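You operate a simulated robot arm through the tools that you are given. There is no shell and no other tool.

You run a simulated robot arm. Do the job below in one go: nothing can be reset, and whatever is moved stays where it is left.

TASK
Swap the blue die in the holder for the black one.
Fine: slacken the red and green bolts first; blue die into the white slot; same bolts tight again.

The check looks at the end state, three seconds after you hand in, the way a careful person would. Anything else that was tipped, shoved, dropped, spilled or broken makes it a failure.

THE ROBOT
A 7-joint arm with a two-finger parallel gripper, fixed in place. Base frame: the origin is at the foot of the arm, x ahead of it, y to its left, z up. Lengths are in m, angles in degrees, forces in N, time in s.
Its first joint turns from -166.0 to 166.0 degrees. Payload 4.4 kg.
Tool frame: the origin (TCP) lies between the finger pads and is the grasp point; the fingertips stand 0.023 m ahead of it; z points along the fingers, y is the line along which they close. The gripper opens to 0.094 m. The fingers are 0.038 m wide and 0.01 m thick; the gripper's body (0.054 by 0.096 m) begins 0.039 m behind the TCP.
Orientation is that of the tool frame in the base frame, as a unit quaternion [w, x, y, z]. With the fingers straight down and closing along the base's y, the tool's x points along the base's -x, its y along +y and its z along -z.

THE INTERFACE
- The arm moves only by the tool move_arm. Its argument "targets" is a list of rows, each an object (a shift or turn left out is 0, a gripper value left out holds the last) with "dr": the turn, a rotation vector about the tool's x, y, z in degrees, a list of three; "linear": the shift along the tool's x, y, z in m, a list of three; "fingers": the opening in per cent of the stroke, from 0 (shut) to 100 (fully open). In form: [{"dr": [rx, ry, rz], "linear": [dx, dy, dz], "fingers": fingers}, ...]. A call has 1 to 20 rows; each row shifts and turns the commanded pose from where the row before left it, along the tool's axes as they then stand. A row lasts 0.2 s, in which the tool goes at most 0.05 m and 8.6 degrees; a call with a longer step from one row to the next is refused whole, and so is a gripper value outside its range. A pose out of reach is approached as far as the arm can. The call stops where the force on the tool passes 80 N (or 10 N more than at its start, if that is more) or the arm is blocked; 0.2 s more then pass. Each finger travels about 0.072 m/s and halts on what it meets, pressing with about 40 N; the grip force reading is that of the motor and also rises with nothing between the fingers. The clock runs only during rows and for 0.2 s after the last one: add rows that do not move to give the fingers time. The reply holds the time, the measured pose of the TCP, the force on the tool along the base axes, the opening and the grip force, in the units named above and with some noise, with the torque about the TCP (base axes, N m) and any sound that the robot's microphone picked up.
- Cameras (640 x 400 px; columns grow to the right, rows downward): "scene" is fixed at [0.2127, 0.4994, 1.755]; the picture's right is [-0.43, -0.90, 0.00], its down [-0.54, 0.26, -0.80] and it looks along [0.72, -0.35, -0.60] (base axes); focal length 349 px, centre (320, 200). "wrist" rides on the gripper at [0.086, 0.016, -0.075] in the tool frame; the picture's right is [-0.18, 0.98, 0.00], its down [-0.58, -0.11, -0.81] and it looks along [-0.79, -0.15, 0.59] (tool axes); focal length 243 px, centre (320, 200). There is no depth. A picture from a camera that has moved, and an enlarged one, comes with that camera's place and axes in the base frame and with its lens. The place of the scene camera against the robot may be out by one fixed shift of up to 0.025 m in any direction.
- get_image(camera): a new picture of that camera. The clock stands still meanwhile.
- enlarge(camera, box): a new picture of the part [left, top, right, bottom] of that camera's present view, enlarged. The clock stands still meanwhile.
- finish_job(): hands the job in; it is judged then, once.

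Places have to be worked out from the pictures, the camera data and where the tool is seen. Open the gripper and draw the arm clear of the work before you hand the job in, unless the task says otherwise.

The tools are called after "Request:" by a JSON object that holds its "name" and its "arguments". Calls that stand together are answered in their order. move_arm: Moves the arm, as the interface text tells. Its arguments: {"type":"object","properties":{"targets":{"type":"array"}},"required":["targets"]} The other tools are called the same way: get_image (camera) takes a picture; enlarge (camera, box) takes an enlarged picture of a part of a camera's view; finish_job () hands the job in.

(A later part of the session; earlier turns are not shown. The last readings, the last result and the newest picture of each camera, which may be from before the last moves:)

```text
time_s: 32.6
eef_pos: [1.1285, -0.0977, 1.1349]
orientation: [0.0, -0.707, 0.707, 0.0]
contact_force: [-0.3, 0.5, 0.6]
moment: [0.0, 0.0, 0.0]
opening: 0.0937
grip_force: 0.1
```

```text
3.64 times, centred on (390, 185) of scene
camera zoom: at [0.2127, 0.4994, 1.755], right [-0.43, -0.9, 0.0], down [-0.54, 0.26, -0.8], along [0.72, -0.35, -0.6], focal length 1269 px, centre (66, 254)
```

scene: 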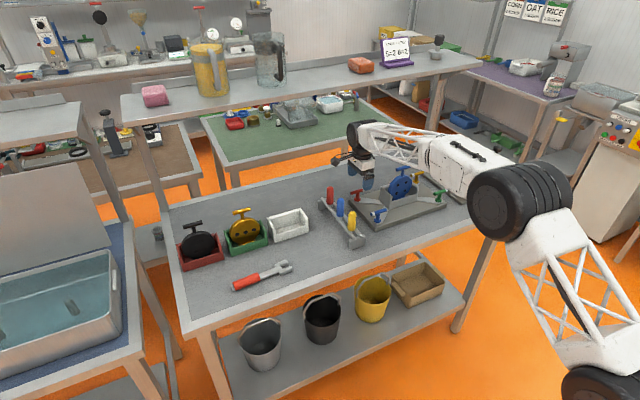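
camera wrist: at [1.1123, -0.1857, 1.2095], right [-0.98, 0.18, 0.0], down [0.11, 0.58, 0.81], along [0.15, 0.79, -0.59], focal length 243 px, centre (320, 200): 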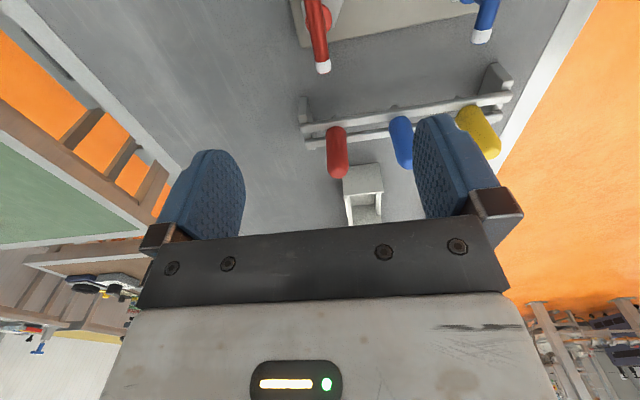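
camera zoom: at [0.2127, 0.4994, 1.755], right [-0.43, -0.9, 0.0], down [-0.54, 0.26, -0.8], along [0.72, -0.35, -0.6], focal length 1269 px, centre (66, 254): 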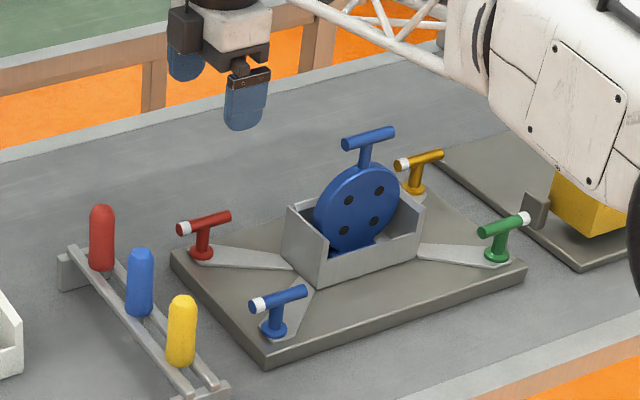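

The red bolt's white tip is now at +y and everything else is unmoved. I go up, turn the tool back to face forward, and travel high over to the green bolt.

Request:
{"name": "move_arm", "arguments": {"targets": [{"linear": [0, 0, -0.04]}, {"linear": [0, 0, -0.04]}, {"dr": [0, 0, 8.2]}, {"dr": [0, 0, 8.2]}, {"dr": [0, 0, 8.2]}, {"dr": [0, 0, 8.2]}, {"dr": [0, 0, 8.2]}, {"dr": [0, 0, 8.2]}, {"dr": [0, 0, 8.2]}, {"dr": [0, 0, 8.2]}, {"dr": [0, 0, 8.2]}, {"dr": [0, 0, 8.2]}, {"dr": [0, 0, 8.0]}, {"linear": [0.02, -0.04, 0]}, {"linear": [0.02, -0.04, 0]}, {"linear": [0.02, -0.04, 0]}, {"linear": [0.02, -0.04, 0]}, {"linear": [0.02, -0.04, 0]}, {"linear": [0.02, -0.04, 0]}, {"linear": [0.02, -0.04, 0]}]}}

Request:
{"name": "get_image", "arguments": {"camera": "wrist"}}

Request:
{"name": "get_image", "arguments": {"camera": "scene"}}

```text
time_s: 36.8
eef_pos: [0.9908, -0.3773, 1.2134]
orientation: [0.0, 0.0, 1.0, 0.0]
contact_force: [-0.6, 0.0, -0.8]
moment: [0.0, 0.0, 0.0]
opening: 0.094
grip_force: 0.0
```

```text
taken
camera wrist: at [0.9041, -0.3624, 1.2878], right [0.18, 0.98, 0.0], down [0.58, -0.11, 0.81], along [0.79, -0.15, -0.59], focal length 243 px, centre (320, 200)
```

wrist: 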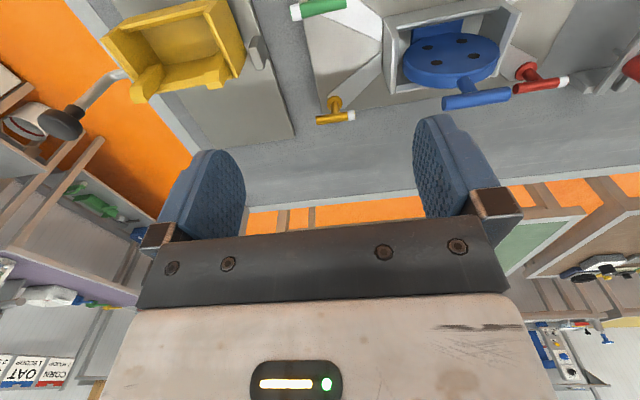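

```text
taken
```

scene: 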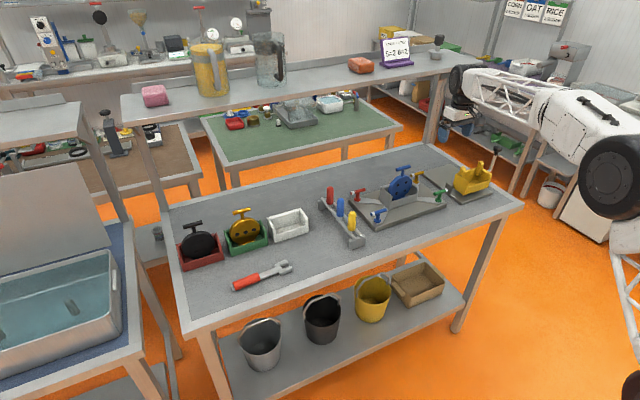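

I enlarge to refine the green bolt, the die and the yellow box nearby.

Request:
{"name": "enlarge", "arguments": {"camera": "wrist", "box": [260, 0, 420, 100]}}

Request:
{"name": "enlarge", "arguments": {"camera": "wrist", "box": [380, 0, 580, 125]}}

Request:
{"name": "enlarge", "arguments": {"camera": "wrist", "box": [90, 0, 290, 125]}}

```text
4.00 times, centred on (340, 50) of wrist
camera zoom: at [0.9041, -0.3624, 1.2878], right [0.18, 0.98, 0.0], down [0.58, -0.11, 0.81], along [0.79, -0.15, -0.59], focal length 970 px, centre (240, 800)
```

zoom: 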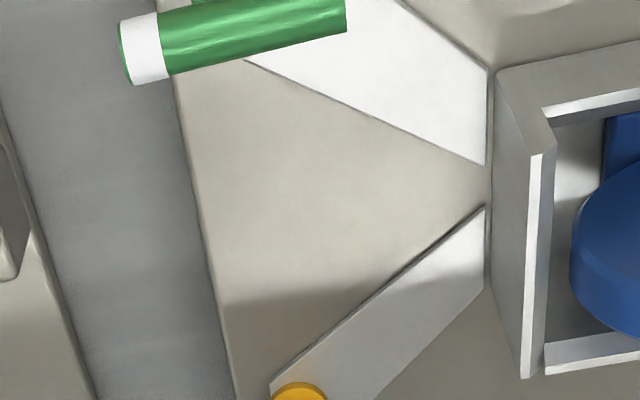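

```text
3.20 times, centred on (480, 62) of wrist
camera zoom: at [0.9041, -0.3624, 1.2878], right [0.18, 0.98, 0.0], down [0.58, -0.11, 0.81], along [0.79, -0.15, -0.59], focal length 776 px, centre (-192, 640)
```

zoom: 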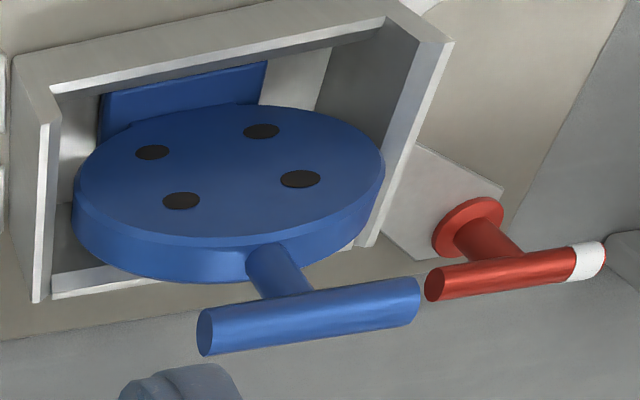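

```text
3.20 times, centred on (190, 62) of wrist
camera zoom: at [0.9041, -0.3624, 1.2878], right [0.18, 0.98, 0.0], down [0.58, -0.11, 0.81], along [0.79, -0.15, -0.59], focal length 776 px, centre (736, 640)
```

zoom: 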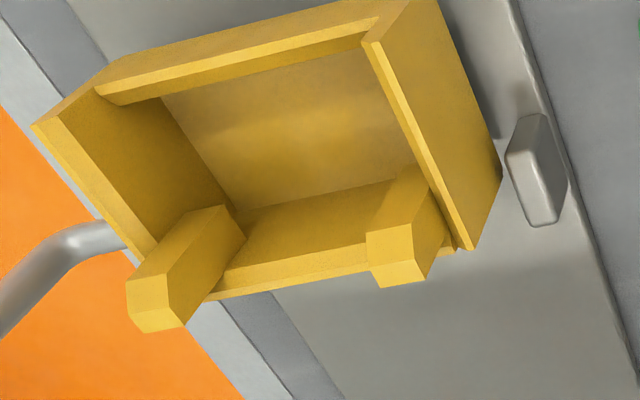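

Green bar centre works out at (0.990, −0.380, 0.967), and the blue die's bar at about (1.057, −0.240, 1.077). I turn the tool to close along x and lower to an intermediate height over the green bolt.

Request:
{"name": "move_arm", "arguments": {"targets": [{"linear": [0.0005, -0.003, 0]}, {"dr": [0, 0, 8.2]}, {"dr": [0, 0, 8.2]}, {"dr": [0, 0, 8.2]}, {"dr": [0, 0, 8.2]}, {"dr": [0, 0, 8.2]}, {"dr": [0, 0, 8.2]}, {"dr": [0, 0, 8.2]}, {"dr": [0, 0, 8.2]}, {"dr": [0, 0, 8.2]}, {"dr": [0, 0, 8.2]}, {"dr": [0, 0, 8.0]}, {"linear": [0, 0, 0.04]}, {"linear": [0, 0, 0.04]}, {"linear": [0, 0, 0]}]}}

Request:
{"name": "enlarge", "arguments": {"camera": "wrist", "box": [240, 0, 400, 100]}}

Request:
{"name": "enlarge", "arguments": {"camera": "scene", "box": [350, 80, 510, 220]}}

```text
time_s: 40.0
eef_pos: [0.9893, -0.3816, 1.1306]
orientation: [0.0, 0.708, 0.706, 0.0]
contact_force: [-0.5, -0.3, 0.1]
moment: [0.01, -0.01, 0.03]
opening: 0.0939
grip_force: 0.0
```

```text
4.00 times, centred on (320, 50) of wrist
camera zoom: at [1.0054, -0.2955, 1.2058], right [0.98, -0.18, 0.0], down [-0.11, -0.58, 0.81], along [-0.15, -0.79, -0.59], focal length 970 px, centre (320, 800)
```

zoom: 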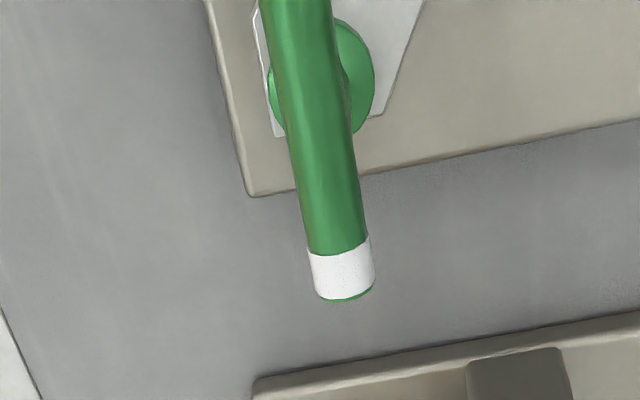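

```text
2.86 times, centred on (430, 150) of scene
camera zoom: at [0.2127, 0.4994, 1.755], right [-0.43, -0.9, 0.0], down [-0.54, 0.26, -0.8], along [0.72, -0.35, -0.6], focal length 997 px, centre (6, 343)
```

zoom: 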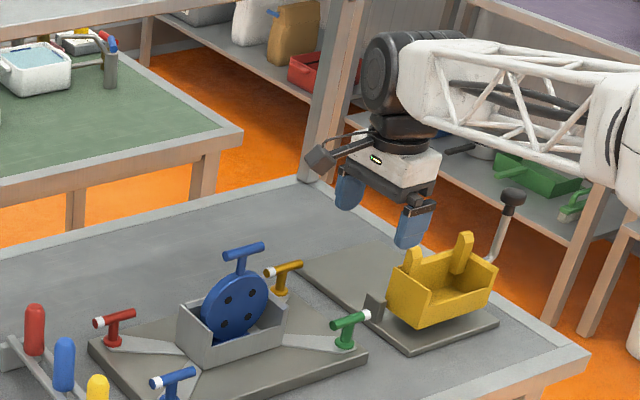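

The green bolt sits in this view exactly as the red one did, so I use the same offsets and descend to just above it, then check clearance to the die and yellow box.

Request:
{"name": "move_arm", "arguments": {"targets": [{"linear": [-0.001, -0.0009, 0.035]}, {"linear": [0, 0, 0.035]}, {"linear": [0, 0, 0.03]}, {"linear": [0, 0, 0]}]}}

Request:
{"name": "enlarge", "arguments": {"camera": "scene", "box": [350, 100, 510, 220]}}

Request:
{"name": "get_image", "arguments": {"camera": "wrist"}}

```text
time_s: 41.0
eef_pos: [0.9882, -0.3812, 1.0305]
orientation: [0.0, 0.707, 0.707, 0.0]
contact_force: [-0.5, 0.4, 0.2]
moment: [0.02, -0.03, 0.03]
opening: 0.094
grip_force: 0.1
```

```text
3.33 times, centred on (430, 160) of scene
camera zoom: at [0.2127, 0.4994, 1.755], right [-0.43, -0.9, 0.0], down [-0.54, 0.26, -0.8], along [0.72, -0.35, -0.6], focal length 1163 px, centre (-47, 333)
```

zoom: 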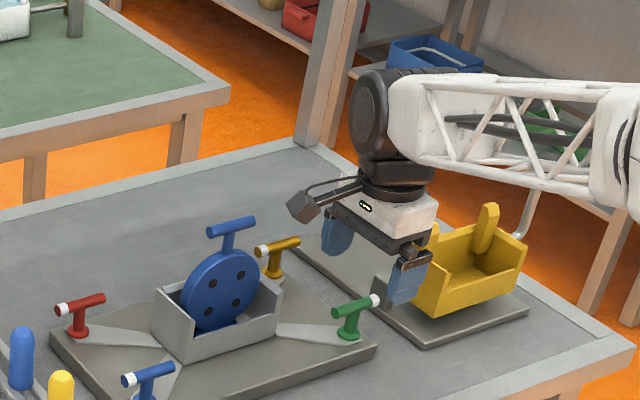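

```text
taken
camera wrist: at [1.0042, -0.2965, 1.1056], right [0.98, -0.18, 0.0], down [-0.11, -0.58, 0.81], along [-0.15, -0.79, -0.59], focal length 243 px, centre (320, 200)
```

wrist: 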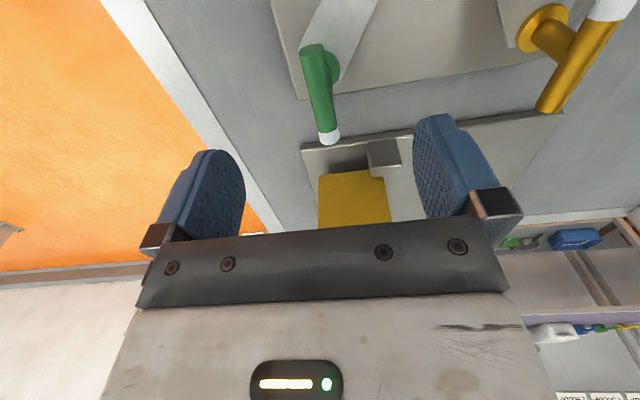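

Clear all round. I descend the rest to z≈0.982 and close on the green bar.

Request:
{"name": "move_arm", "arguments": {"targets": [{"linear": [0, 0, 0.02]}, {"linear": [0, 0, 0.02]}, {"linear": [0, 0, 0.008]}, {"fingers": 50}, {"fingers": 20}, {"fingers": 0}, {"fingers": 0}, {"fingers": 0}]}}

Request:
{"name": "get_image", "arguments": {"camera": "wrist"}}

```text
time_s: 42.8
eef_pos: [0.9895, -0.3827, 0.9852]
orientation: [0.0, 0.707, 0.707, 0.0]
contact_force: [50.9, -12.7, -8.9]
moment: [-0.64, -1.01, -0.1]
opening: 0.0139
grip_force: 45.2
```

```text
taken
camera wrist: at [1.0057, -0.2966, 1.0592], right [0.98, -0.18, 0.0], down [-0.11, -0.58, 0.81], along [-0.15, -0.79, -0.59], focal length 243 px, centre (320, 200)
```

wrist: 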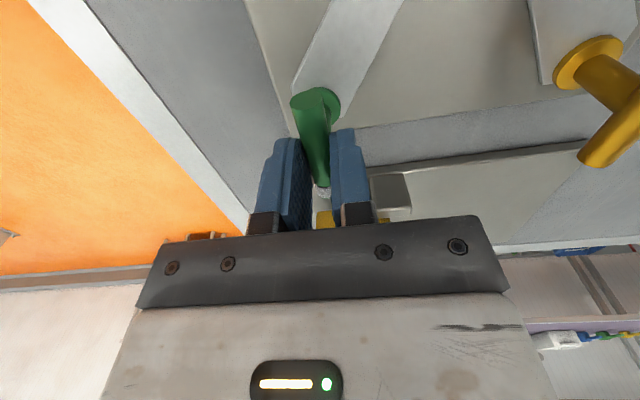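

Gripped the green bar with a +51 N side load in x; I shift +1.2 mm in x to relieve and start turning counter-clockwise.

Request:
{"name": "move_arm", "arguments": {"targets": [{"linear": [0, 0.0012, 0]}, {"dr": [0, 0, -4]}, {"dr": [0, 0, -4]}, {"linear": [0, 0, 0]}]}}

```text
time_s: 43.8
eef_pos: [0.9905, -0.3831, 0.9849]
orientation: [0.0, 0.656, 0.754, 0.0]
contact_force: [53.8, -13.8, -3.0]
moment: [0.4, -1.0, -0.12]
opening: 0.0139
grip_force: 45.5
```

Turning freely. Relief +1.3 mm and continue.

Request:
{"name": "move_arm", "arguments": {"targets": [{"linear": [-0.0003, 0.0013, 0]}, {"dr": [0, 0, -4]}, {"dr": [0, 0, -4]}, {"linear": [0, 0, 0]}]}}

```text
time_s: 44.8
eef_pos: [0.9901, -0.3823, 0.9846]
orientation: [0.0, 0.601, 0.799, 0.0]
contact_force: [9.5, -1.6, 11.3]
moment: [1.09, 0.13, -0.02]
opening: 0.0138
grip_force: 44.5
```

Load is low now; I continue with 12°.

Request:
{"name": "move_arm", "arguments": {"targets": [{"linear": [0, 0.0002, 0], "dr": [0, 0, -4]}, {"dr": [0, 0, -4]}, {"dr": [0, 0, -4]}, {"linear": [0, 0, 0]}]}}

```text
time_s: 45.8
eef_pos: [0.9908, -0.3825, 0.984]
orientation: [-0.001, 0.515, 0.857, 0.0]
contact_force: [20.5, -2.1, 8.4]
moment: [0.62, -0.06, -0.08]
opening: 0.0139
grip_force: 45.1
```

28° done. Continuing 16°.

Request:
{"name": "move_arm", "arguments": {"targets": [{"linear": [0, 0.0005, 0], "dr": [0, 0, -4]}, {"dr": [0, 0, -4]}, {"dr": [0, 0, -4]}, {"dr": [0, 0, -4]}, {"linear": [0, 0, 0]}]}}

```text
time_s: 47.0
eef_pos: [0.9915, -0.3818, 0.9841]
orientation: [-0.001, 0.39, 0.921, 0.0]
contact_force: [24.4, 11.5, 12.8]
moment: [1.07, 0.27, -0.06]
opening: 0.0139
grip_force: 45.1
```

44° done, no resistance. Continuing.

Request:
{"name": "move_arm", "arguments": {"targets": [{"linear": [-0.0002, 0.0006, -0.0003], "dr": [0, 0, -4]}, {"dr": [0, 0, -4]}, {"dr": [0, 0, -4]}, {"dr": [0, 0, -4]}, {"linear": [0, 0, 0]}]}}

```text
time_s: 48.2
eef_pos: [0.9931, -0.382, 0.9845]
orientation: [0.0, 0.258, 0.966, 0.0]
contact_force: [1.0, 30.7, 14.9]
moment: [1.21, 0.95, -0.03]
opening: 0.0137
grip_force: 45.6
```

60° done. Relieve and continue.

Request:
{"name": "move_arm", "arguments": {"targets": [{"linear": [0.0003, 0.0007, -0.0003], "dr": [0, 0, -4]}, {"dr": [0, 0, -4]}, {"dr": [0, 0, -4]}, {"dr": [0, 0, -4]}, {"linear": [0, 0, 0]}]}}

```text
time_s: 49.4
eef_pos: [0.9927, -0.3806, 0.9842]
orientation: [0.0, 0.121, 0.993, 0.001]
contact_force: [29.6, 26.8, 0.1]
moment: [0.5, -0.63, -0.07]
opening: 0.014
grip_force: 45.0
```

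76° done. Relieve and continue.

Request:
{"name": "move_arm", "arguments": {"targets": [{"linear": [-0.0005, 0.0008, 0], "dr": [0, 0, -4]}, {"dr": [0, 0, -4]}, {"dr": [0, 0, -4]}, {"dr": [0, 0, -4]}, {"linear": [0, 0, 0]}]}}

```text
time_s: 50.6
eef_pos: [0.9936, -0.3785, 0.9842]
orientation: [-0.001, -0.018, 1.0, 0.0]
contact_force: [-12.9, 42.1, 5.9]
moment: [0.82, -0.1, -0.11]
opening: 0.0137
grip_force: 45.8
```

92° done. Relieve and continue.

Request:
{"name": "move_arm", "arguments": {"targets": [{"linear": [0.0003, 0.0011, 0], "dr": [0, 0, -4]}, {"dr": [0, 0, -4]}, {"dr": [0, 0, -4]}, {"dr": [0, 0, -4]}, {"linear": [0, 0, 0]}]}}

```text
time_s: 51.8
eef_pos: [0.9918, -0.3792, 0.9841]
orientation: [0.0, -0.157, 0.988, -0.002]
contact_force: [-0.8, 28.7, -0.8]
moment: [0.87, -1.01, -0.05]
opening: 0.0139
grip_force: 46.0
```

108° done. Continuing.

Request:
{"name": "move_arm", "arguments": {"targets": [{"linear": [-0.0002, 0.0007, 0], "dr": [0, 0, -4]}, {"dr": [0, 0, -4]}, {"dr": [0, 0, -4]}, {"dr": [0, 0, -4]}, {"linear": [0, 0, 0]}]}}

```text
time_s: 53.0
eef_pos: [0.9926, -0.379, 0.9851]
orientation: [-0.001, -0.293, 0.956, -0.001]
contact_force: [-7.0, 23.5, -8.4]
moment: [0.14, 0.62, -0.03]
opening: 0.0139
grip_force: 45.6
```

124° done. Continuing.

Request:
{"name": "move_arm", "arguments": {"targets": [{"linear": [0, 0.0006, 0.0002], "dr": [0, 0, -4]}, {"dr": [0, 0, -4]}, {"dr": [0, 0, -4]}, {"dr": [0, 0, -4]}, {"linear": [0, 0, 0]}]}}

Request:
{"name": "enlarge", "arguments": {"camera": "scene", "box": [350, 110, 510, 220]}}

```text
time_s: 54.2
eef_pos: [0.9918, -0.3784, 0.9841]
orientation: [-0.001, -0.422, 0.906, 0.001]
contact_force: [-43.9, 26.8, -1.6]
moment: [1.05, 0.53, -0.14]
opening: 0.0138
grip_force: 44.6
```

```text
3.64 times, centred on (430, 165) of scene
camera zoom: at [0.2127, 0.4994, 1.755], right [-0.43, -0.9, 0.0], down [-0.54, 0.26, -0.8], along [0.72, -0.35, -0.6], focal length 1269 px, centre (-80, 327)
```

zoom: 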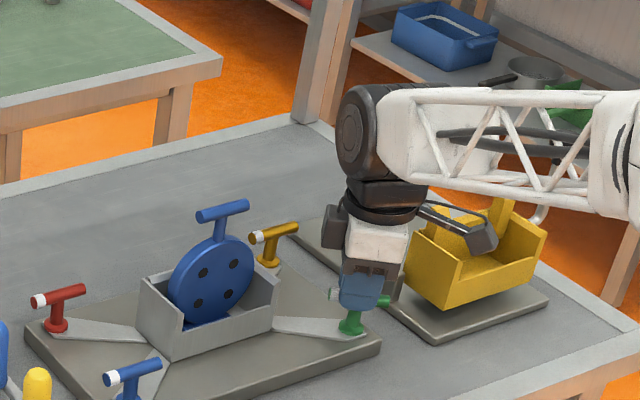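

140° done; camera still clear of the yellow box. Relieve and continue to about 168°, stopping short of the box.

Request:
{"name": "move_arm", "arguments": {"targets": [{"linear": [0.0002, 0.0013, 0]}, {"dr": [0, 0, -4]}, {"dr": [0, 0, -4]}, {"dr": [0, 0, -4]}, {"linear": [0, 0, 0]}]}}

```text
time_s: 55.4
eef_pos: [0.9909, -0.3772, 0.9843]
orientation: [0.0, -0.515, 0.857, 0.001]
contact_force: [-18.3, 4.9, -5.9]
moment: [-0.93, 0.84, 0.0]
opening: 0.0138
grip_force: 45.2
```

Request:
{"name": "move_arm", "arguments": {"targets": [{"linear": [0.0002, 0.0004, 0], "dr": [0, 0, -4]}, {"dr": [0, 0, -4]}, {"dr": [0, 0, -4]}, {"linear": [0, 0, 0]}]}}

Request:
{"name": "enlarge", "arguments": {"camera": "scene", "box": [380, 130, 510, 220]}}

Request:
{"name": "get_image", "arguments": {"camera": "wrist"}}

```text
time_s: 56.4
eef_pos: [0.9907, -0.3773, 0.9847]
orientation: [0.0, -0.602, 0.799, -0.001]
contact_force: [-16.9, -1.8, -3.8]
moment: [0.24, 0.29, -0.04]
opening: 0.0138
grip_force: 45.0
```

```text
4.44 times, centred on (445, 175) of scene
camera zoom: at [0.2127, 0.4994, 1.755], right [-0.43, -0.9, 0.0], down [-0.54, 0.26, -0.8], along [0.72, -0.35, -0.6], focal length 1551 px, centre (-236, 311)
```

zoom: 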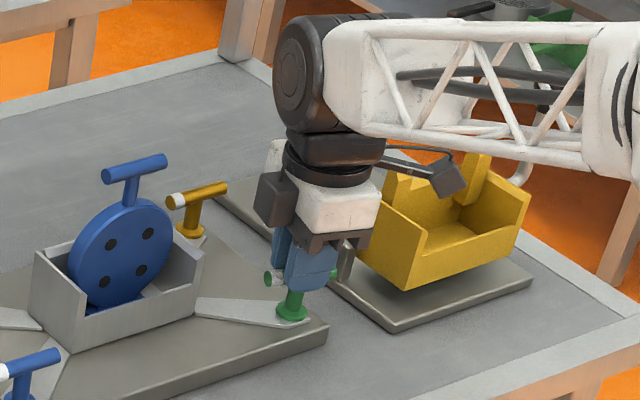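

```text
taken
camera wrist: at [0.951, -0.4568, 1.0591], right [-0.89, 0.45, 0.0], down [0.26, 0.53, 0.81], along [0.36, 0.72, -0.59], focal length 243 px, centre (320, 200)
```

wrist: 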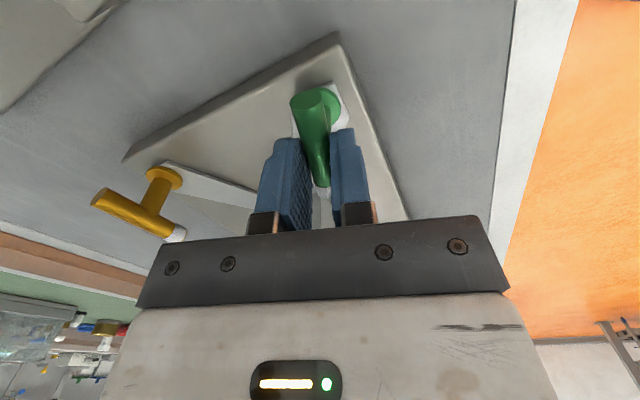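

164° done. The camera housing is above and in front of the yellow box; I take 8° more, carefully, then release.

Request:
{"name": "move_arm", "arguments": {"targets": [{"linear": [0, 0.0004, 0], "dr": [0, 0, -4]}, {"dr": [0, 0, -4]}, {"linear": [0, 0, 0]}]}}

```text
time_s: 57.2
eef_pos: [0.9907, -0.3775, 0.9832]
orientation: [0.0, -0.657, 0.754, 0.0]
contact_force: [4.8, -4.4, -8.0]
moment: [-0.05, -0.14, 0.04]
opening: 0.014
grip_force: 44.7
```

172° turned, equivalent to slack like the others. I open and lift, turning back to face forward once high.

Request:
{"name": "move_arm", "arguments": {"targets": [{"fingers": 50}, {"fingers": 100}, {"fingers": 100}, {"linear": [0, 0, -0.03]}, {"linear": [0, 0, -0.04]}, {"linear": [0, 0, -0.04]}, {"linear": [0, 0, -0.04]}, {"linear": [0, 0, -0.04]}, {"linear": [0, 0, -0.04]}, {"linear": [0, 0, 0]}]}}

Request:
{"name": "enlarge", "arguments": {"camera": "scene", "box": [320, 130, 510, 250]}}

```text
time_s: 59.4
eef_pos: [0.9904, -0.378, 1.2143]
orientation: [0.001, -0.656, 0.755, 0.0]
contact_force: [-0.6, -0.1, 0.7]
moment: [0.0, -0.01, -0.03]
opening: 0.0939
grip_force: 0.1
```

```text
3.33 times, centred on (415, 190) of scene
camera zoom: at [0.2127, 0.4994, 1.755], right [-0.43, -0.9, 0.0], down [-0.54, 0.26, -0.8], along [0.72, -0.35, -0.6], focal length 1163 px, centre (3, 233)
```

zoom: 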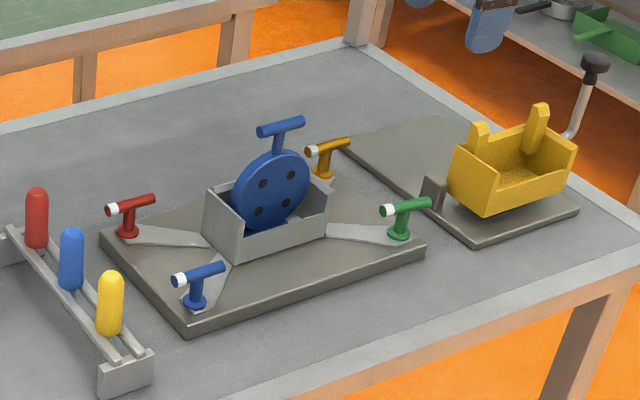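

All four white tips now point the same way, so red and green are slack. I turn to closing-along-x again (camera on the −y side) and hover over the blue die's handle.

Request:
{"name": "move_arm", "arguments": {"targets": [{"dr": [0, 0, -8]}, {"linear": [-0.035, -0.017, 0]}, {"linear": [-0.035, -0.017, 0]}, {"linear": [-0.035, -0.017, 0]}, {"linear": [-0.033, -0.016, 0]}, {"linear": [0, 0, 0]}]}}

Request:
{"name": "get_image", "arguments": {"camera": "wrist"}}

Request:
{"name": "enlarge", "arguments": {"camera": "wrist", "box": [220, 0, 420, 125]}}

```text
time_s: 60.8
eef_pos: [1.0603, -0.2396, 1.2138]
orientation: [0.0, 0.707, -0.707, 0.0]
contact_force: [-0.9, 0.5, 0.3]
moment: [0.01, 0.03, -0.01]
opening: 0.0939
grip_force: 0.0
```

```text
taken
camera wrist: at [1.0427, -0.3275, 1.2889], right [-0.98, 0.18, 0.0], down [0.11, 0.58, 0.81], along [0.15, 0.79, -0.59], focal length 243 px, centre (320, 200)
```

wrist: 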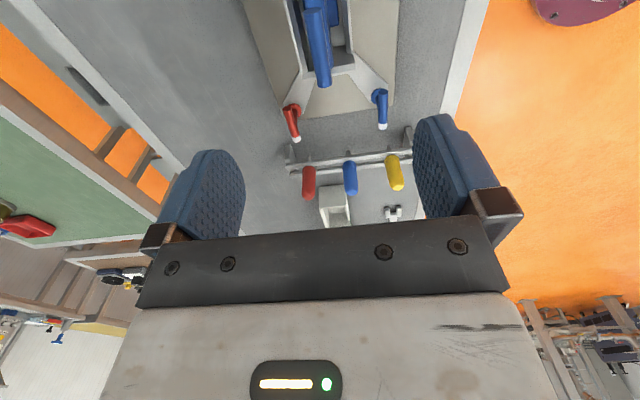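

```text
3.20 times, centred on (320, 62) of wrist
camera zoom: at [1.0427, -0.3275, 1.2889], right [-0.98, 0.18, 0.0], down [0.11, 0.58, 0.81], along [0.15, 0.79, -0.59], focal length 776 px, centre (320, 640)
```

zoom: 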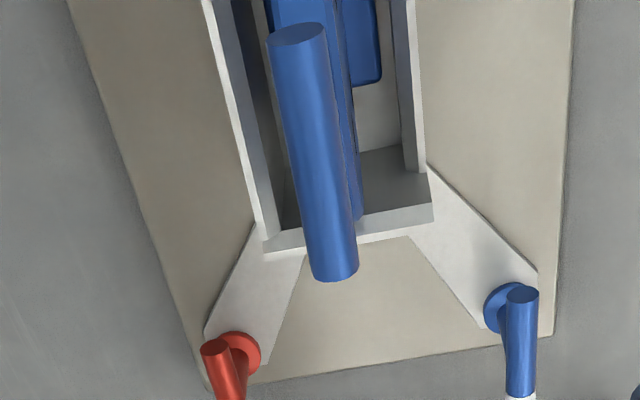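

The bar is right under the TCP (centre ≈(1.059, −0.241)). I lower to z≈1.12 and look again to fix the bar's height.

Request:
{"name": "move_arm", "arguments": {"targets": [{"linear": [0, 0, 0.035]}, {"linear": [0, 0, 0.035]}, {"linear": [0, 0, 0.024]}, {"linear": [0, 0, 0]}]}}

Request:
{"name": "get_image", "arguments": {"camera": "wrist"}}

Request:
{"name": "enlarge", "arguments": {"camera": "scene", "box": [330, 110, 480, 230]}}

```text
time_s: 61.8
eef_pos: [1.0587, -0.241, 1.1212]
orientation: [0.0, -0.707, 0.707, 0.0]
contact_force: [0.1, 0.2, 0.7]
moment: [-0.02, -0.03, 0.0]
opening: 0.0939
grip_force: 0.0
```

```text
taken
camera wrist: at [1.0422, -0.3276, 1.1954], right [-0.98, 0.18, 0.0], down [0.11, 0.58, 0.81], along [0.15, 0.79, -0.59], focal length 243 px, centre (320, 200)
```

wrist: 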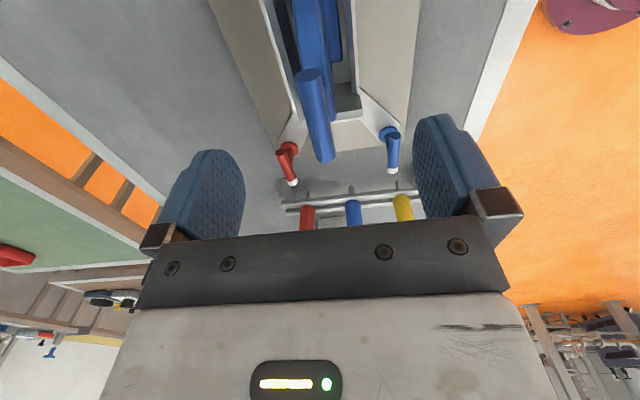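

```text
3.33 times, centred on (405, 170) of scene
camera zoom: at [0.2127, 0.4994, 1.755], right [-0.43, -0.9, 0.0], down [-0.54, 0.26, -0.8], along [0.72, -0.35, -0.6], focal length 1163 px, centre (37, 300)
```

zoom: 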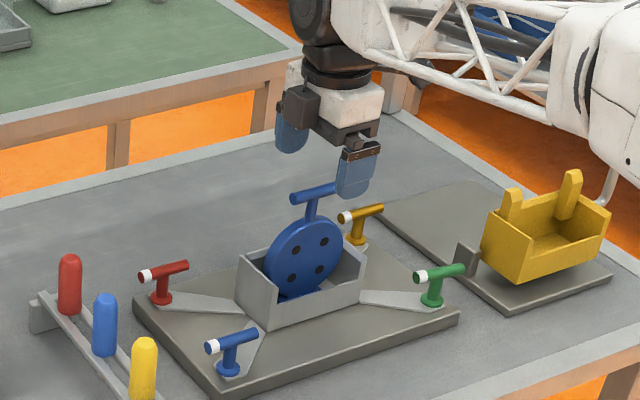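

The bar is at z≈1.073. I descend to z≈1.085 and close on it.

Request:
{"name": "move_arm", "arguments": {"targets": [{"linear": [0, 0, 0.02]}, {"linear": [0, 0, 0.0155]}, {"fingers": 50}, {"fingers": 20}, {"fingers": 0}, {"fingers": 0}, {"fingers": 0}]}}

Request:
{"name": "get_image", "arguments": {"camera": "wrist"}}

```text
time_s: 63.4
eef_pos: [1.0567, -0.2407, 1.0863]
orientation: [0.0, -0.707, 0.707, -0.001]
contact_force: [0.6, 1.2, 1.1]
moment: [-0.01, 0.0, -0.02]
opening: 0.0133
grip_force: 40.1
```

```text
taken
camera wrist: at [1.0406, -0.3274, 1.1614], right [-0.98, 0.18, 0.0], down [0.11, 0.58, 0.81], along [0.15, 0.79, -0.59], focal length 243 px, centre (320, 200)
```

wrist: 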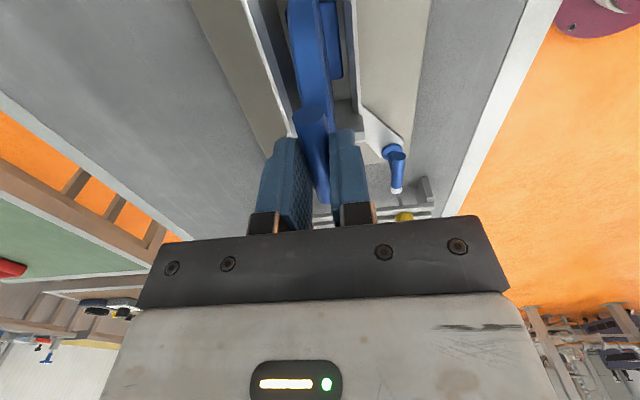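

The handle is gripped at 13.3 mm with no side load. I record a close view of how the bar sits in the fingers, to reproduce it with the black die.

Request:
{"name": "enlarge", "arguments": {"camera": "wrist", "box": [240, 0, 400, 220]}}

Request:
{"name": "enlarge", "arguments": {"camera": "scene", "box": [340, 120, 450, 230]}}

```text
1.82 times, centred on (320, 110) of wrist
camera zoom: at [1.0406, -0.3274, 1.1614], right [-0.98, 0.18, 0.0], down [0.11, 0.58, 0.81], along [0.15, 0.79, -0.59], focal length 441 px, centre (320, 364)
```

zoom: 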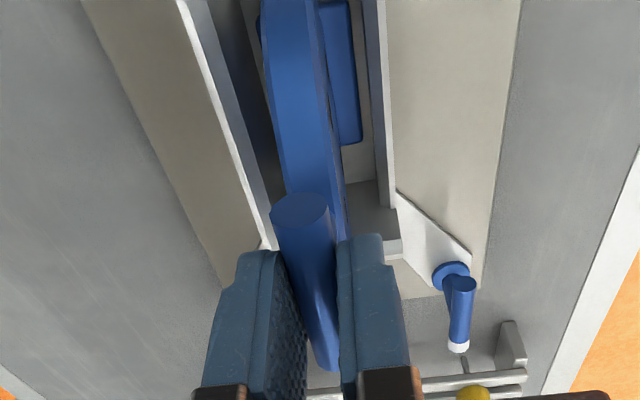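

```text
3.64 times, centred on (395, 175) of scene
camera zoom: at [0.2127, 0.4994, 1.755], right [-0.43, -0.9, 0.0], down [-0.54, 0.26, -0.8], along [0.72, -0.35, -0.6], focal length 1269 px, centre (47, 291)
```

zoom: 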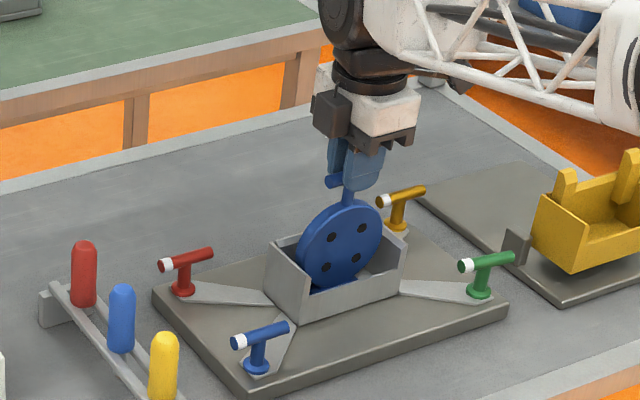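

Now I lift the blue die gently by 3 cm and check the load.

Request:
{"name": "move_arm", "arguments": {"targets": [{"linear": [0, 0, -0.005]}, {"linear": [0, 0, -0.01]}, {"linear": [0, 0, -0.015]}, {"linear": [0, 0, 0]}]}}

Request:
{"name": "enlarge", "arguments": {"camera": "scene", "box": [340, 120, 450, 230]}}

Request:
{"name": "get_image", "arguments": {"camera": "wrist"}}

```text
time_s: 64.4
eef_pos: [1.0587, -0.2398, 1.1151]
orientation: [0.001, 0.707, -0.707, -0.001]
contact_force: [-0.5, -0.7, -4.7]
moment: [-0.01, 0.01, 0.03]
opening: 0.0133
grip_force: 40.3
```

```text
3.64 times, centred on (395, 175) of scene
camera zoom: at [0.2127, 0.4994, 1.755], right [-0.43, -0.9, 0.0], down [-0.54, 0.26, -0.8], along [0.72, -0.35, -0.6], focal length 1269 px, centre (47, 291)
```

zoom: 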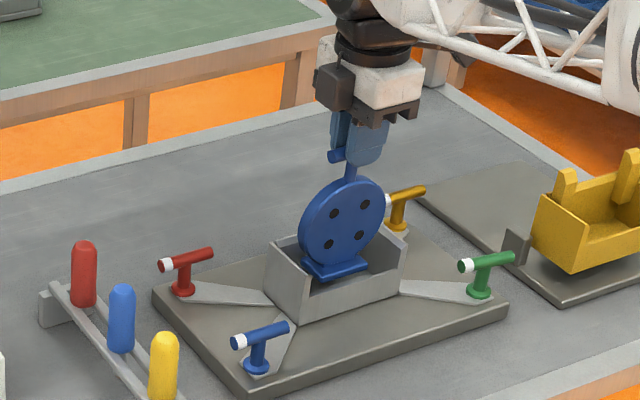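

```text
taken
camera wrist: at [1.0417, -0.3267, 1.1897], right [-0.98, 0.18, 0.0], down [0.11, 0.58, 0.81], along [0.15, 0.79, -0.59], focal length 243 px, centre (320, 200)
```

wrist: 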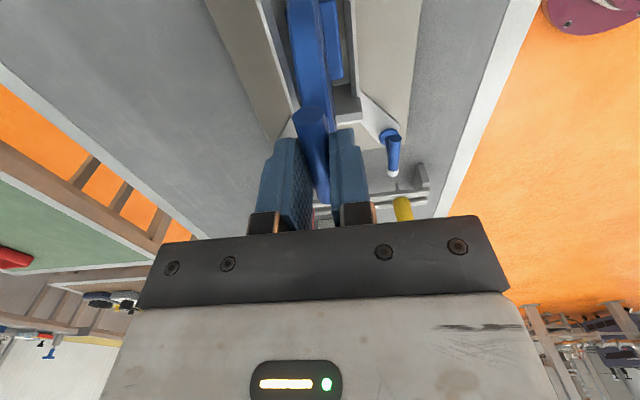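

The die lifts out freely (about 4.5 N). I raise it well clear and carry it high toward the white bin, stopping short to look at the bin.

Request:
{"name": "move_arm", "arguments": {"targets": [{"linear": [0, 0, -0.035]}, {"linear": [0, 0, -0.035]}, {"linear": [0, 0, -0.04]}, {"linear": [0, 0, -0.035]}, {"linear": [-0.0325, 0.01625, 0]}, {"linear": [-0.0325, 0.01625, 0]}, {"linear": [-0.0325, 0.01625, 0]}, {"linear": [-0.0325, 0.01625, 0]}, {"linear": [-0.0325, 0.01625, 0]}, {"linear": [-0.0325, 0.01625, 0]}, {"linear": [-0.0325, 0.01625, 0]}, {"linear": [-0.0325, 0.01625, 0]}, {"linear": [0, 0, 0]}]}}

Request:
{"name": "get_image", "arguments": {"camera": "wrist"}}

Request:
{"name": "get_image", "arguments": {"camera": "scene"}}

```text
time_s: 67.2
eef_pos: [0.9266, 0.0201, 1.2616]
orientation: [0.0, -0.707, 0.707, 0.001]
contact_force: [0.8, -0.3, -5.1]
moment: [0.03, 0.01, -0.02]
opening: 0.0134
grip_force: 40.2
```

```text
taken
camera wrist: at [0.911, -0.0674, 1.3357], right [-0.98, 0.18, 0.0], down [0.11, 0.58, 0.81], along [0.15, 0.79, -0.59], focal length 243 px, centre (320, 200)
```

wrist: 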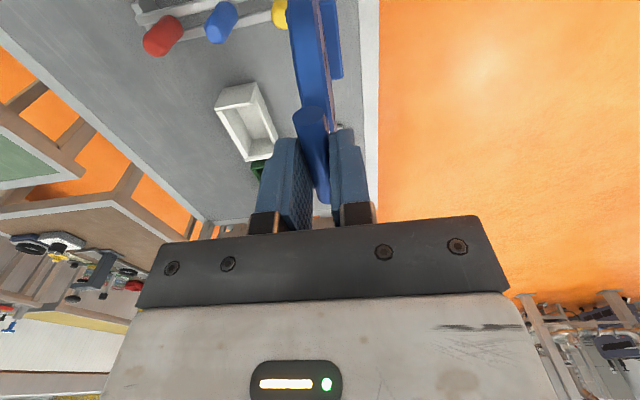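

```text
taken
```

scene: 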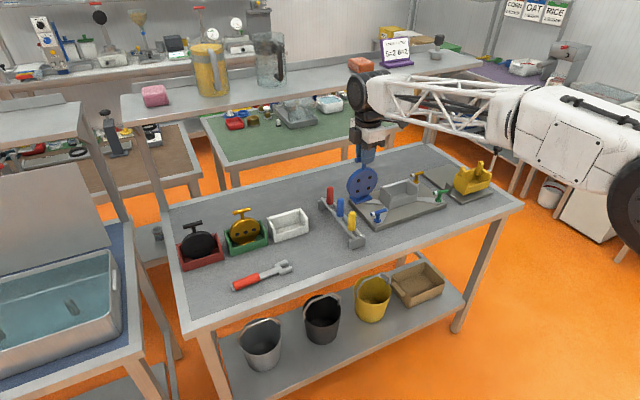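

The white bin shows left of the fingers. I enlarge it, and also the empty holder in the scene view.

Request:
{"name": "enlarge", "arguments": {"camera": "wrist", "box": [190, 60, 310, 180]}}

Request:
{"name": "enlarge", "arguments": {"camera": "scene", "box": [250, 190, 330, 250]}}

Request:
{"name": "enlarge", "arguments": {"camera": "scene", "box": [340, 150, 450, 230]}}

```text
3.33 times, centred on (250, 120) of wrist
camera zoom: at [0.911, -0.0674, 1.3357], right [-0.98, 0.18, 0.0], down [0.11, 0.58, 0.81], along [0.15, 0.79, -0.59], focal length 809 px, centre (553, 467)
```

zoom: 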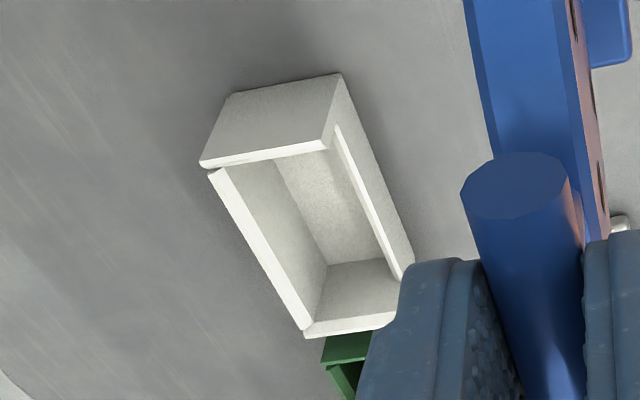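

```text
6.67 times, centred on (290, 220) of scene
camera zoom: at [0.2127, 0.4994, 1.755], right [-0.43, -0.9, 0.0], down [-0.54, 0.26, -0.8], along [0.72, -0.35, -0.6], focal length 2327 px, centre (520, 67)
```

zoom: 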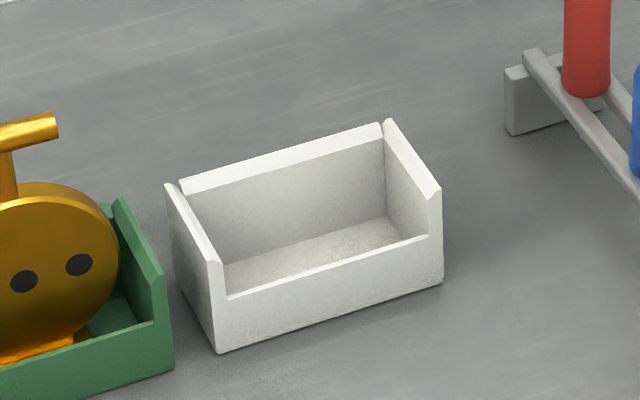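

```text
5.00 times, centred on (395, 190) of scene
camera zoom: at [0.2127, 0.4994, 1.755], right [-0.43, -0.9, 0.0], down [-0.54, 0.26, -0.8], along [0.72, -0.35, -0.6], focal length 1745 px, centre (-55, 250)
```

zoom: 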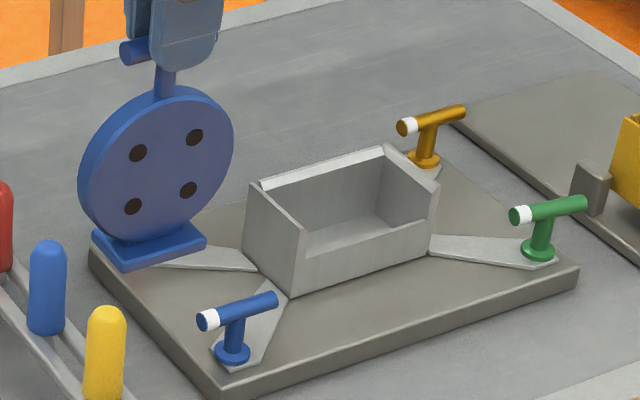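

From the wrist view the white bin spans x≈1.062–1.128, y≈0.1355–0.2565 (centre ≈(1.0945, 0.196)), the same size as the holder, where the die's bar sat exactly over the centre. I carry the die over the bin at a safe height.

Request:
{"name": "move_arm", "arguments": {"targets": [{"linear": [-0.03, -0.03, 0]}, {"linear": [-0.03, -0.03, 0]}, {"linear": [-0.03, -0.03, 0]}, {"linear": [-0.03, -0.03, 0]}, {"linear": [-0.03, -0.03, 0]}, {"linear": [-0.0265, -0.017, 0]}, {"linear": [0, 0, 0]}, {"linear": [0, 0, 0]}]}}

Request:
{"name": "get_image", "arguments": {"camera": "wrist"}}

Request:
{"name": "enlarge", "arguments": {"camera": "scene", "box": [200, 120, 360, 260]}}

```text
time_s: 69.0
eef_pos: [1.0951, 0.1965, 1.2599]
orientation: [0.0, 0.707, -0.707, 0.0]
contact_force: [0.1, -0.1, -5.7]
moment: [0.03, 0.01, 0.0]
opening: 0.0136
grip_force: 39.9
```

```text
taken
camera wrist: at [1.0782, 0.1101, 1.3348], right [-0.98, 0.18, 0.0], down [0.11, 0.58, 0.81], along [0.15, 0.79, -0.59], focal length 243 px, centre (320, 200)
```

wrist: 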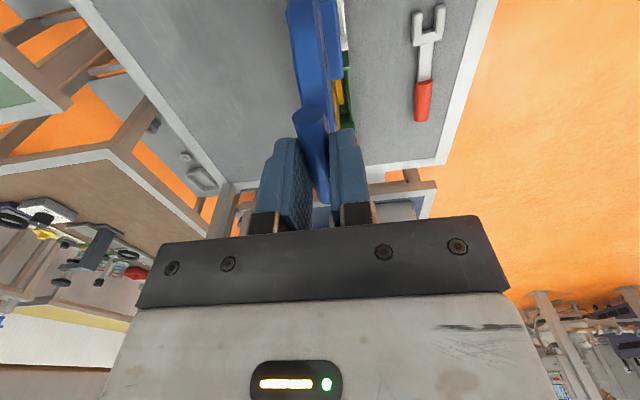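

```text
2.86 times, centred on (280, 190) of scene
camera zoom: at [0.2127, 0.4994, 1.755], right [-0.43, -0.9, 0.0], down [-0.54, 0.26, -0.8], along [0.72, -0.35, -0.6], focal length 997 px, centre (434, 229)
```

zoom: 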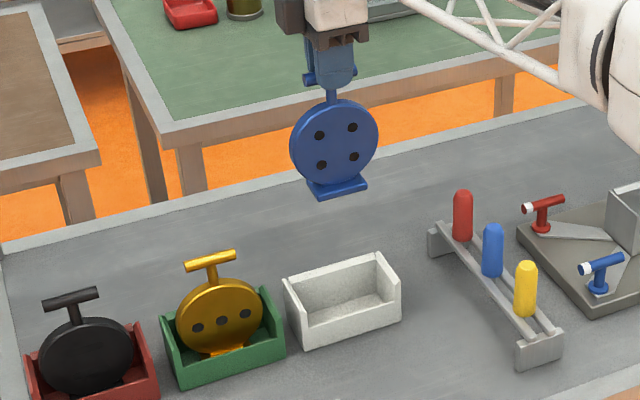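

The die hangs directly over the bin. I lower until its foot is just above the bin's rim and check alignment.

Request:
{"name": "move_arm", "arguments": {"targets": [{"linear": [0, 0, 0.03]}, {"linear": [0, 0, 0.03]}, {"linear": [0, 0, 0.03]}, {"linear": [0, 0, 0.015]}, {"linear": [0, 0, 0]}, {"linear": [0, 0, 0]}]}}

Request:
{"name": "enlarge", "arguments": {"camera": "wrist", "box": [220, 0, 420, 125]}}

Request:
{"name": "enlarge", "arguments": {"camera": "scene", "box": [240, 150, 340, 250]}}

```text
time_s: 70.4
eef_pos: [1.0949, 0.1968, 1.156]
orientation: [0.0, 0.707, -0.707, 0.0]
contact_force: [0.3, 0.1, -5.8]
moment: [-0.01, 0.01, 0.03]
opening: 0.0133
grip_force: 39.8
```

```text
3.20 times, centred on (320, 62) of wrist
camera zoom: at [1.0795, 0.1106, 1.2301], right [-0.98, 0.18, 0.0], down [0.11, 0.58, 0.81], along [0.15, 0.79, -0.59], focal length 776 px, centre (320, 640)
```

zoom: 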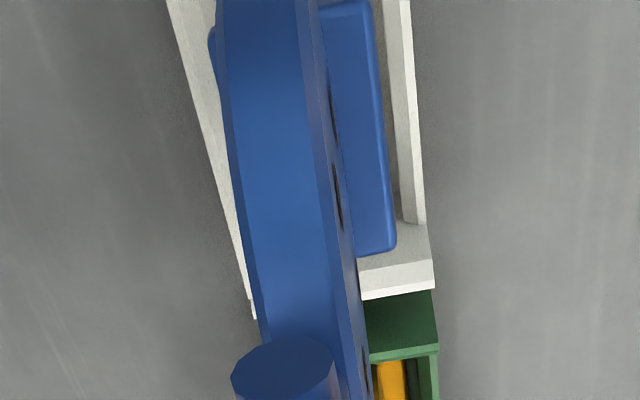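

```text
4.00 times, centred on (290, 200) of scene
camera zoom: at [0.2127, 0.4994, 1.755], right [-0.43, -0.9, 0.0], down [-0.54, 0.26, -0.8], along [0.72, -0.35, -0.6], focal length 1396 px, centre (440, 200)
```

zoom: 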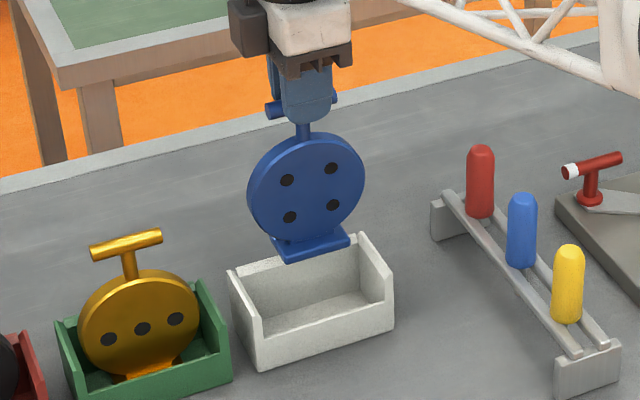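

Foot and rim line up within about 2 mm (a 1.5 mm correction toward +x). I lower into the bin, quickly at first and then slowly to feel the floor.

Request:
{"name": "move_arm", "arguments": {"targets": [{"linear": [0, -0.0015, 0.01]}, {"linear": [0, 0, 0.015]}, {"linear": [0, 0, 0.015]}, {"linear": [0, 0, 0.015]}, {"linear": [0, 0, 0.01]}, {"linear": [0, 0, 0]}]}}

Request:
{"name": "enlarge", "arguments": {"camera": "scene", "box": [240, 150, 340, 250]}}

```text
time_s: 71.8
eef_pos: [1.0962, 0.1964, 1.09]
orientation: [0.0, -0.707, 0.707, 0.0]
contact_force: [0.1, 0.0, -6.4]
moment: [-0.01, 0.01, 0.0]
opening: 0.0134
grip_force: 39.9
```

```text
4.00 times, centred on (290, 200) of scene
camera zoom: at [0.2127, 0.4994, 1.755], right [-0.43, -0.9, 0.0], down [-0.54, 0.26, -0.8], along [0.72, -0.35, -0.6], focal length 1396 px, centre (440, 200)
```

zoom: 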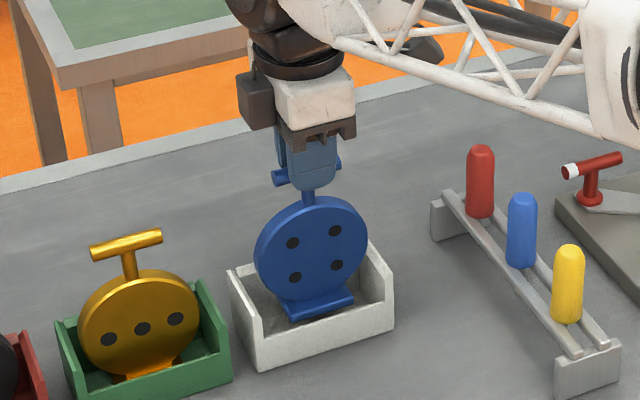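

The foot is inside the bin, still hanging free. I lower in small steps until the floor takes the weight.

Request:
{"name": "move_arm", "arguments": {"targets": [{"linear": [0, 0, 0.004]}, {"linear": [0, 0, 0.004]}, {"linear": [0, 0, 0.004]}, {"linear": [0, 0, 0]}]}}

```text
time_s: 72.8
eef_pos: [1.0962, 0.1972, 1.079]
orientation: [-0.001, -0.707, 0.707, 0.0]
contact_force: [-0.9, -0.6, -4.5]
moment: [-0.03, -0.04, 0.0]
opening: 0.0137
grip_force: 40.2
```

Request:
{"name": "move_arm", "arguments": {"targets": [{"linear": [0, 0, 0.003]}, {"linear": [0, 0, 0.003]}, {"linear": [0, 0, 0]}]}}

Request:
{"name": "enlarge", "arguments": {"camera": "scene", "box": [240, 150, 340, 250]}}

```text
time_s: 73.6
eef_pos: [1.0955, 0.197, 1.0703]
orientation: [0.001, -0.707, 0.708, -0.001]
contact_force: [-0.9, 1.6, -5.1]
moment: [-0.01, -0.02, 0.02]
opening: 0.0136
grip_force: 40.2
```

```text
4.00 times, centred on (290, 200) of scene
camera zoom: at [0.2127, 0.4994, 1.755], right [-0.43, -0.9, 0.0], down [-0.54, 0.26, -0.8], along [0.72, -0.35, -0.6], focal length 1396 px, centre (440, 200)
```

zoom: 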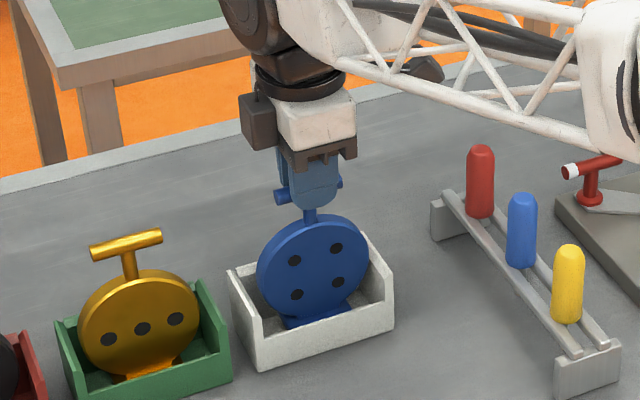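

Nearly seated; I continue in 2 mm steps.

Request:
{"name": "move_arm", "arguments": {"targets": [{"linear": [0, 0, 0.002]}, {"linear": [0, 0, 0.002]}, {"linear": [0, 0, 0]}]}}

```text
time_s: 74.4
eef_pos: [1.0965, 0.1976, 1.0674]
orientation: [0.0, 0.707, -0.707, 0.0]
contact_force: [1.2, -0.2, -4.8]
moment: [-0.03, 0.05, 0.01]
opening: 0.0137
grip_force: 39.8
```

Request:
{"name": "move_arm", "arguments": {"targets": [{"linear": [0, 0, 0.002]}, {"linear": [0, 0, 0.002]}, {"linear": [0, 0, 0]}]}}

```text
time_s: 75.2
eef_pos: [1.0975, 0.1963, 1.0643]
orientation: [-0.001, -0.707, 0.707, -0.001]
contact_force: [0.4, 0.7, -1.9]
moment: [0.06, -0.02, -0.01]
opening: 0.0135
grip_force: 40.0
```

The load dropped to −1.9 N, so the floor is beginning to carry. One more millimetre or two.

Request:
{"name": "move_arm", "arguments": {"targets": [{"linear": [0, 0, 0.0015]}, {"linear": [0, 0, 0]}, {"linear": [0, 0, 0]}]}}

Request:
{"name": "enlarge", "arguments": {"camera": "scene", "box": [240, 150, 340, 250]}}

```text
time_s: 76.0
eef_pos: [1.0961, 0.1965, 1.0635]
orientation: [0.0, 0.707, -0.707, 0.001]
contact_force: [2.1, 5.6, 14.3]
moment: [0.49, -0.03, -0.04]
opening: 0.0134
grip_force: 40.3
```

```text
4.00 times, centred on (290, 200) of scene
camera zoom: at [0.2127, 0.4994, 1.755], right [-0.43, -0.9, 0.0], down [-0.54, 0.26, -0.8], along [0.72, -0.35, -0.6], focal length 1396 px, centre (440, 200)
```

zoom: 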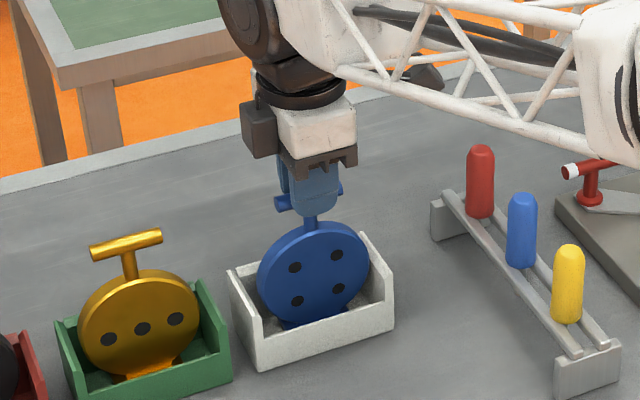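

Contact: +14 N, the die is seated on the bin floor (TCP z≈1.063). I open the fingers and lift away.

Request:
{"name": "move_arm", "arguments": {"targets": [{"linear": [0, 0, -0.0007]}, {"fingers": 40}, {"fingers": 100}, {"fingers": 100}, {"linear": [0, 0, -0.02]}, {"linear": [0, 0, -0.03]}, {"linear": [0, 0, -0.04]}, {"linear": [0, 0, -0.04]}, {"linear": [0, 0, -0.03]}, {"linear": [0, 0, 0]}]}}

Request:
{"name": "get_image", "arguments": {"camera": "wrist"}}

Request:
{"name": "enlarge", "arguments": {"camera": "scene", "box": [170, 170, 340, 280]}}

```text
time_s: 78.2
eef_pos: [1.0954, 0.1968, 1.225]
orientation: [0.0, 0.707, -0.707, 0.0]
contact_force: [-0.2, 0.0, 0.4]
moment: [-0.02, 0.0, 0.03]
opening: 0.0942
grip_force: 0.1
```

```text
taken
camera wrist: at [1.0797, 0.1103, 1.2992], right [-0.98, 0.18, 0.0], down [0.11, 0.58, 0.81], along [0.15, 0.79, -0.59], focal length 243 px, centre (320, 200)
```

wrist: 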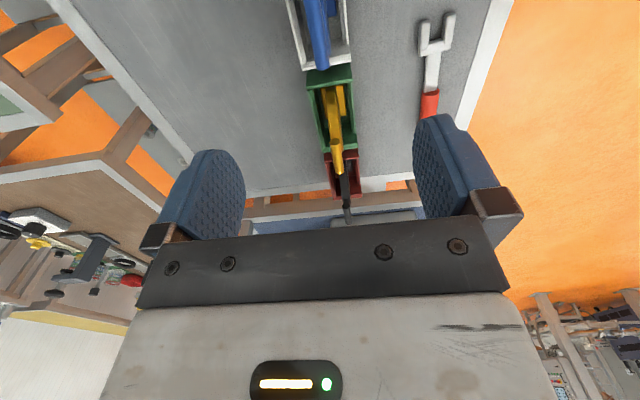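

```text
3.64 times, centred on (255, 225) of scene
camera zoom: at [0.2127, 0.4994, 1.755], right [-0.43, -0.9, 0.0], down [-0.54, 0.26, -0.8], along [0.72, -0.35, -0.6], focal length 1269 px, centre (556, 109)
```

zoom: 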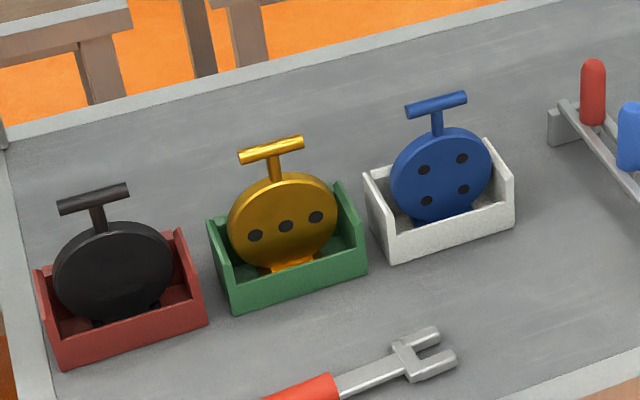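

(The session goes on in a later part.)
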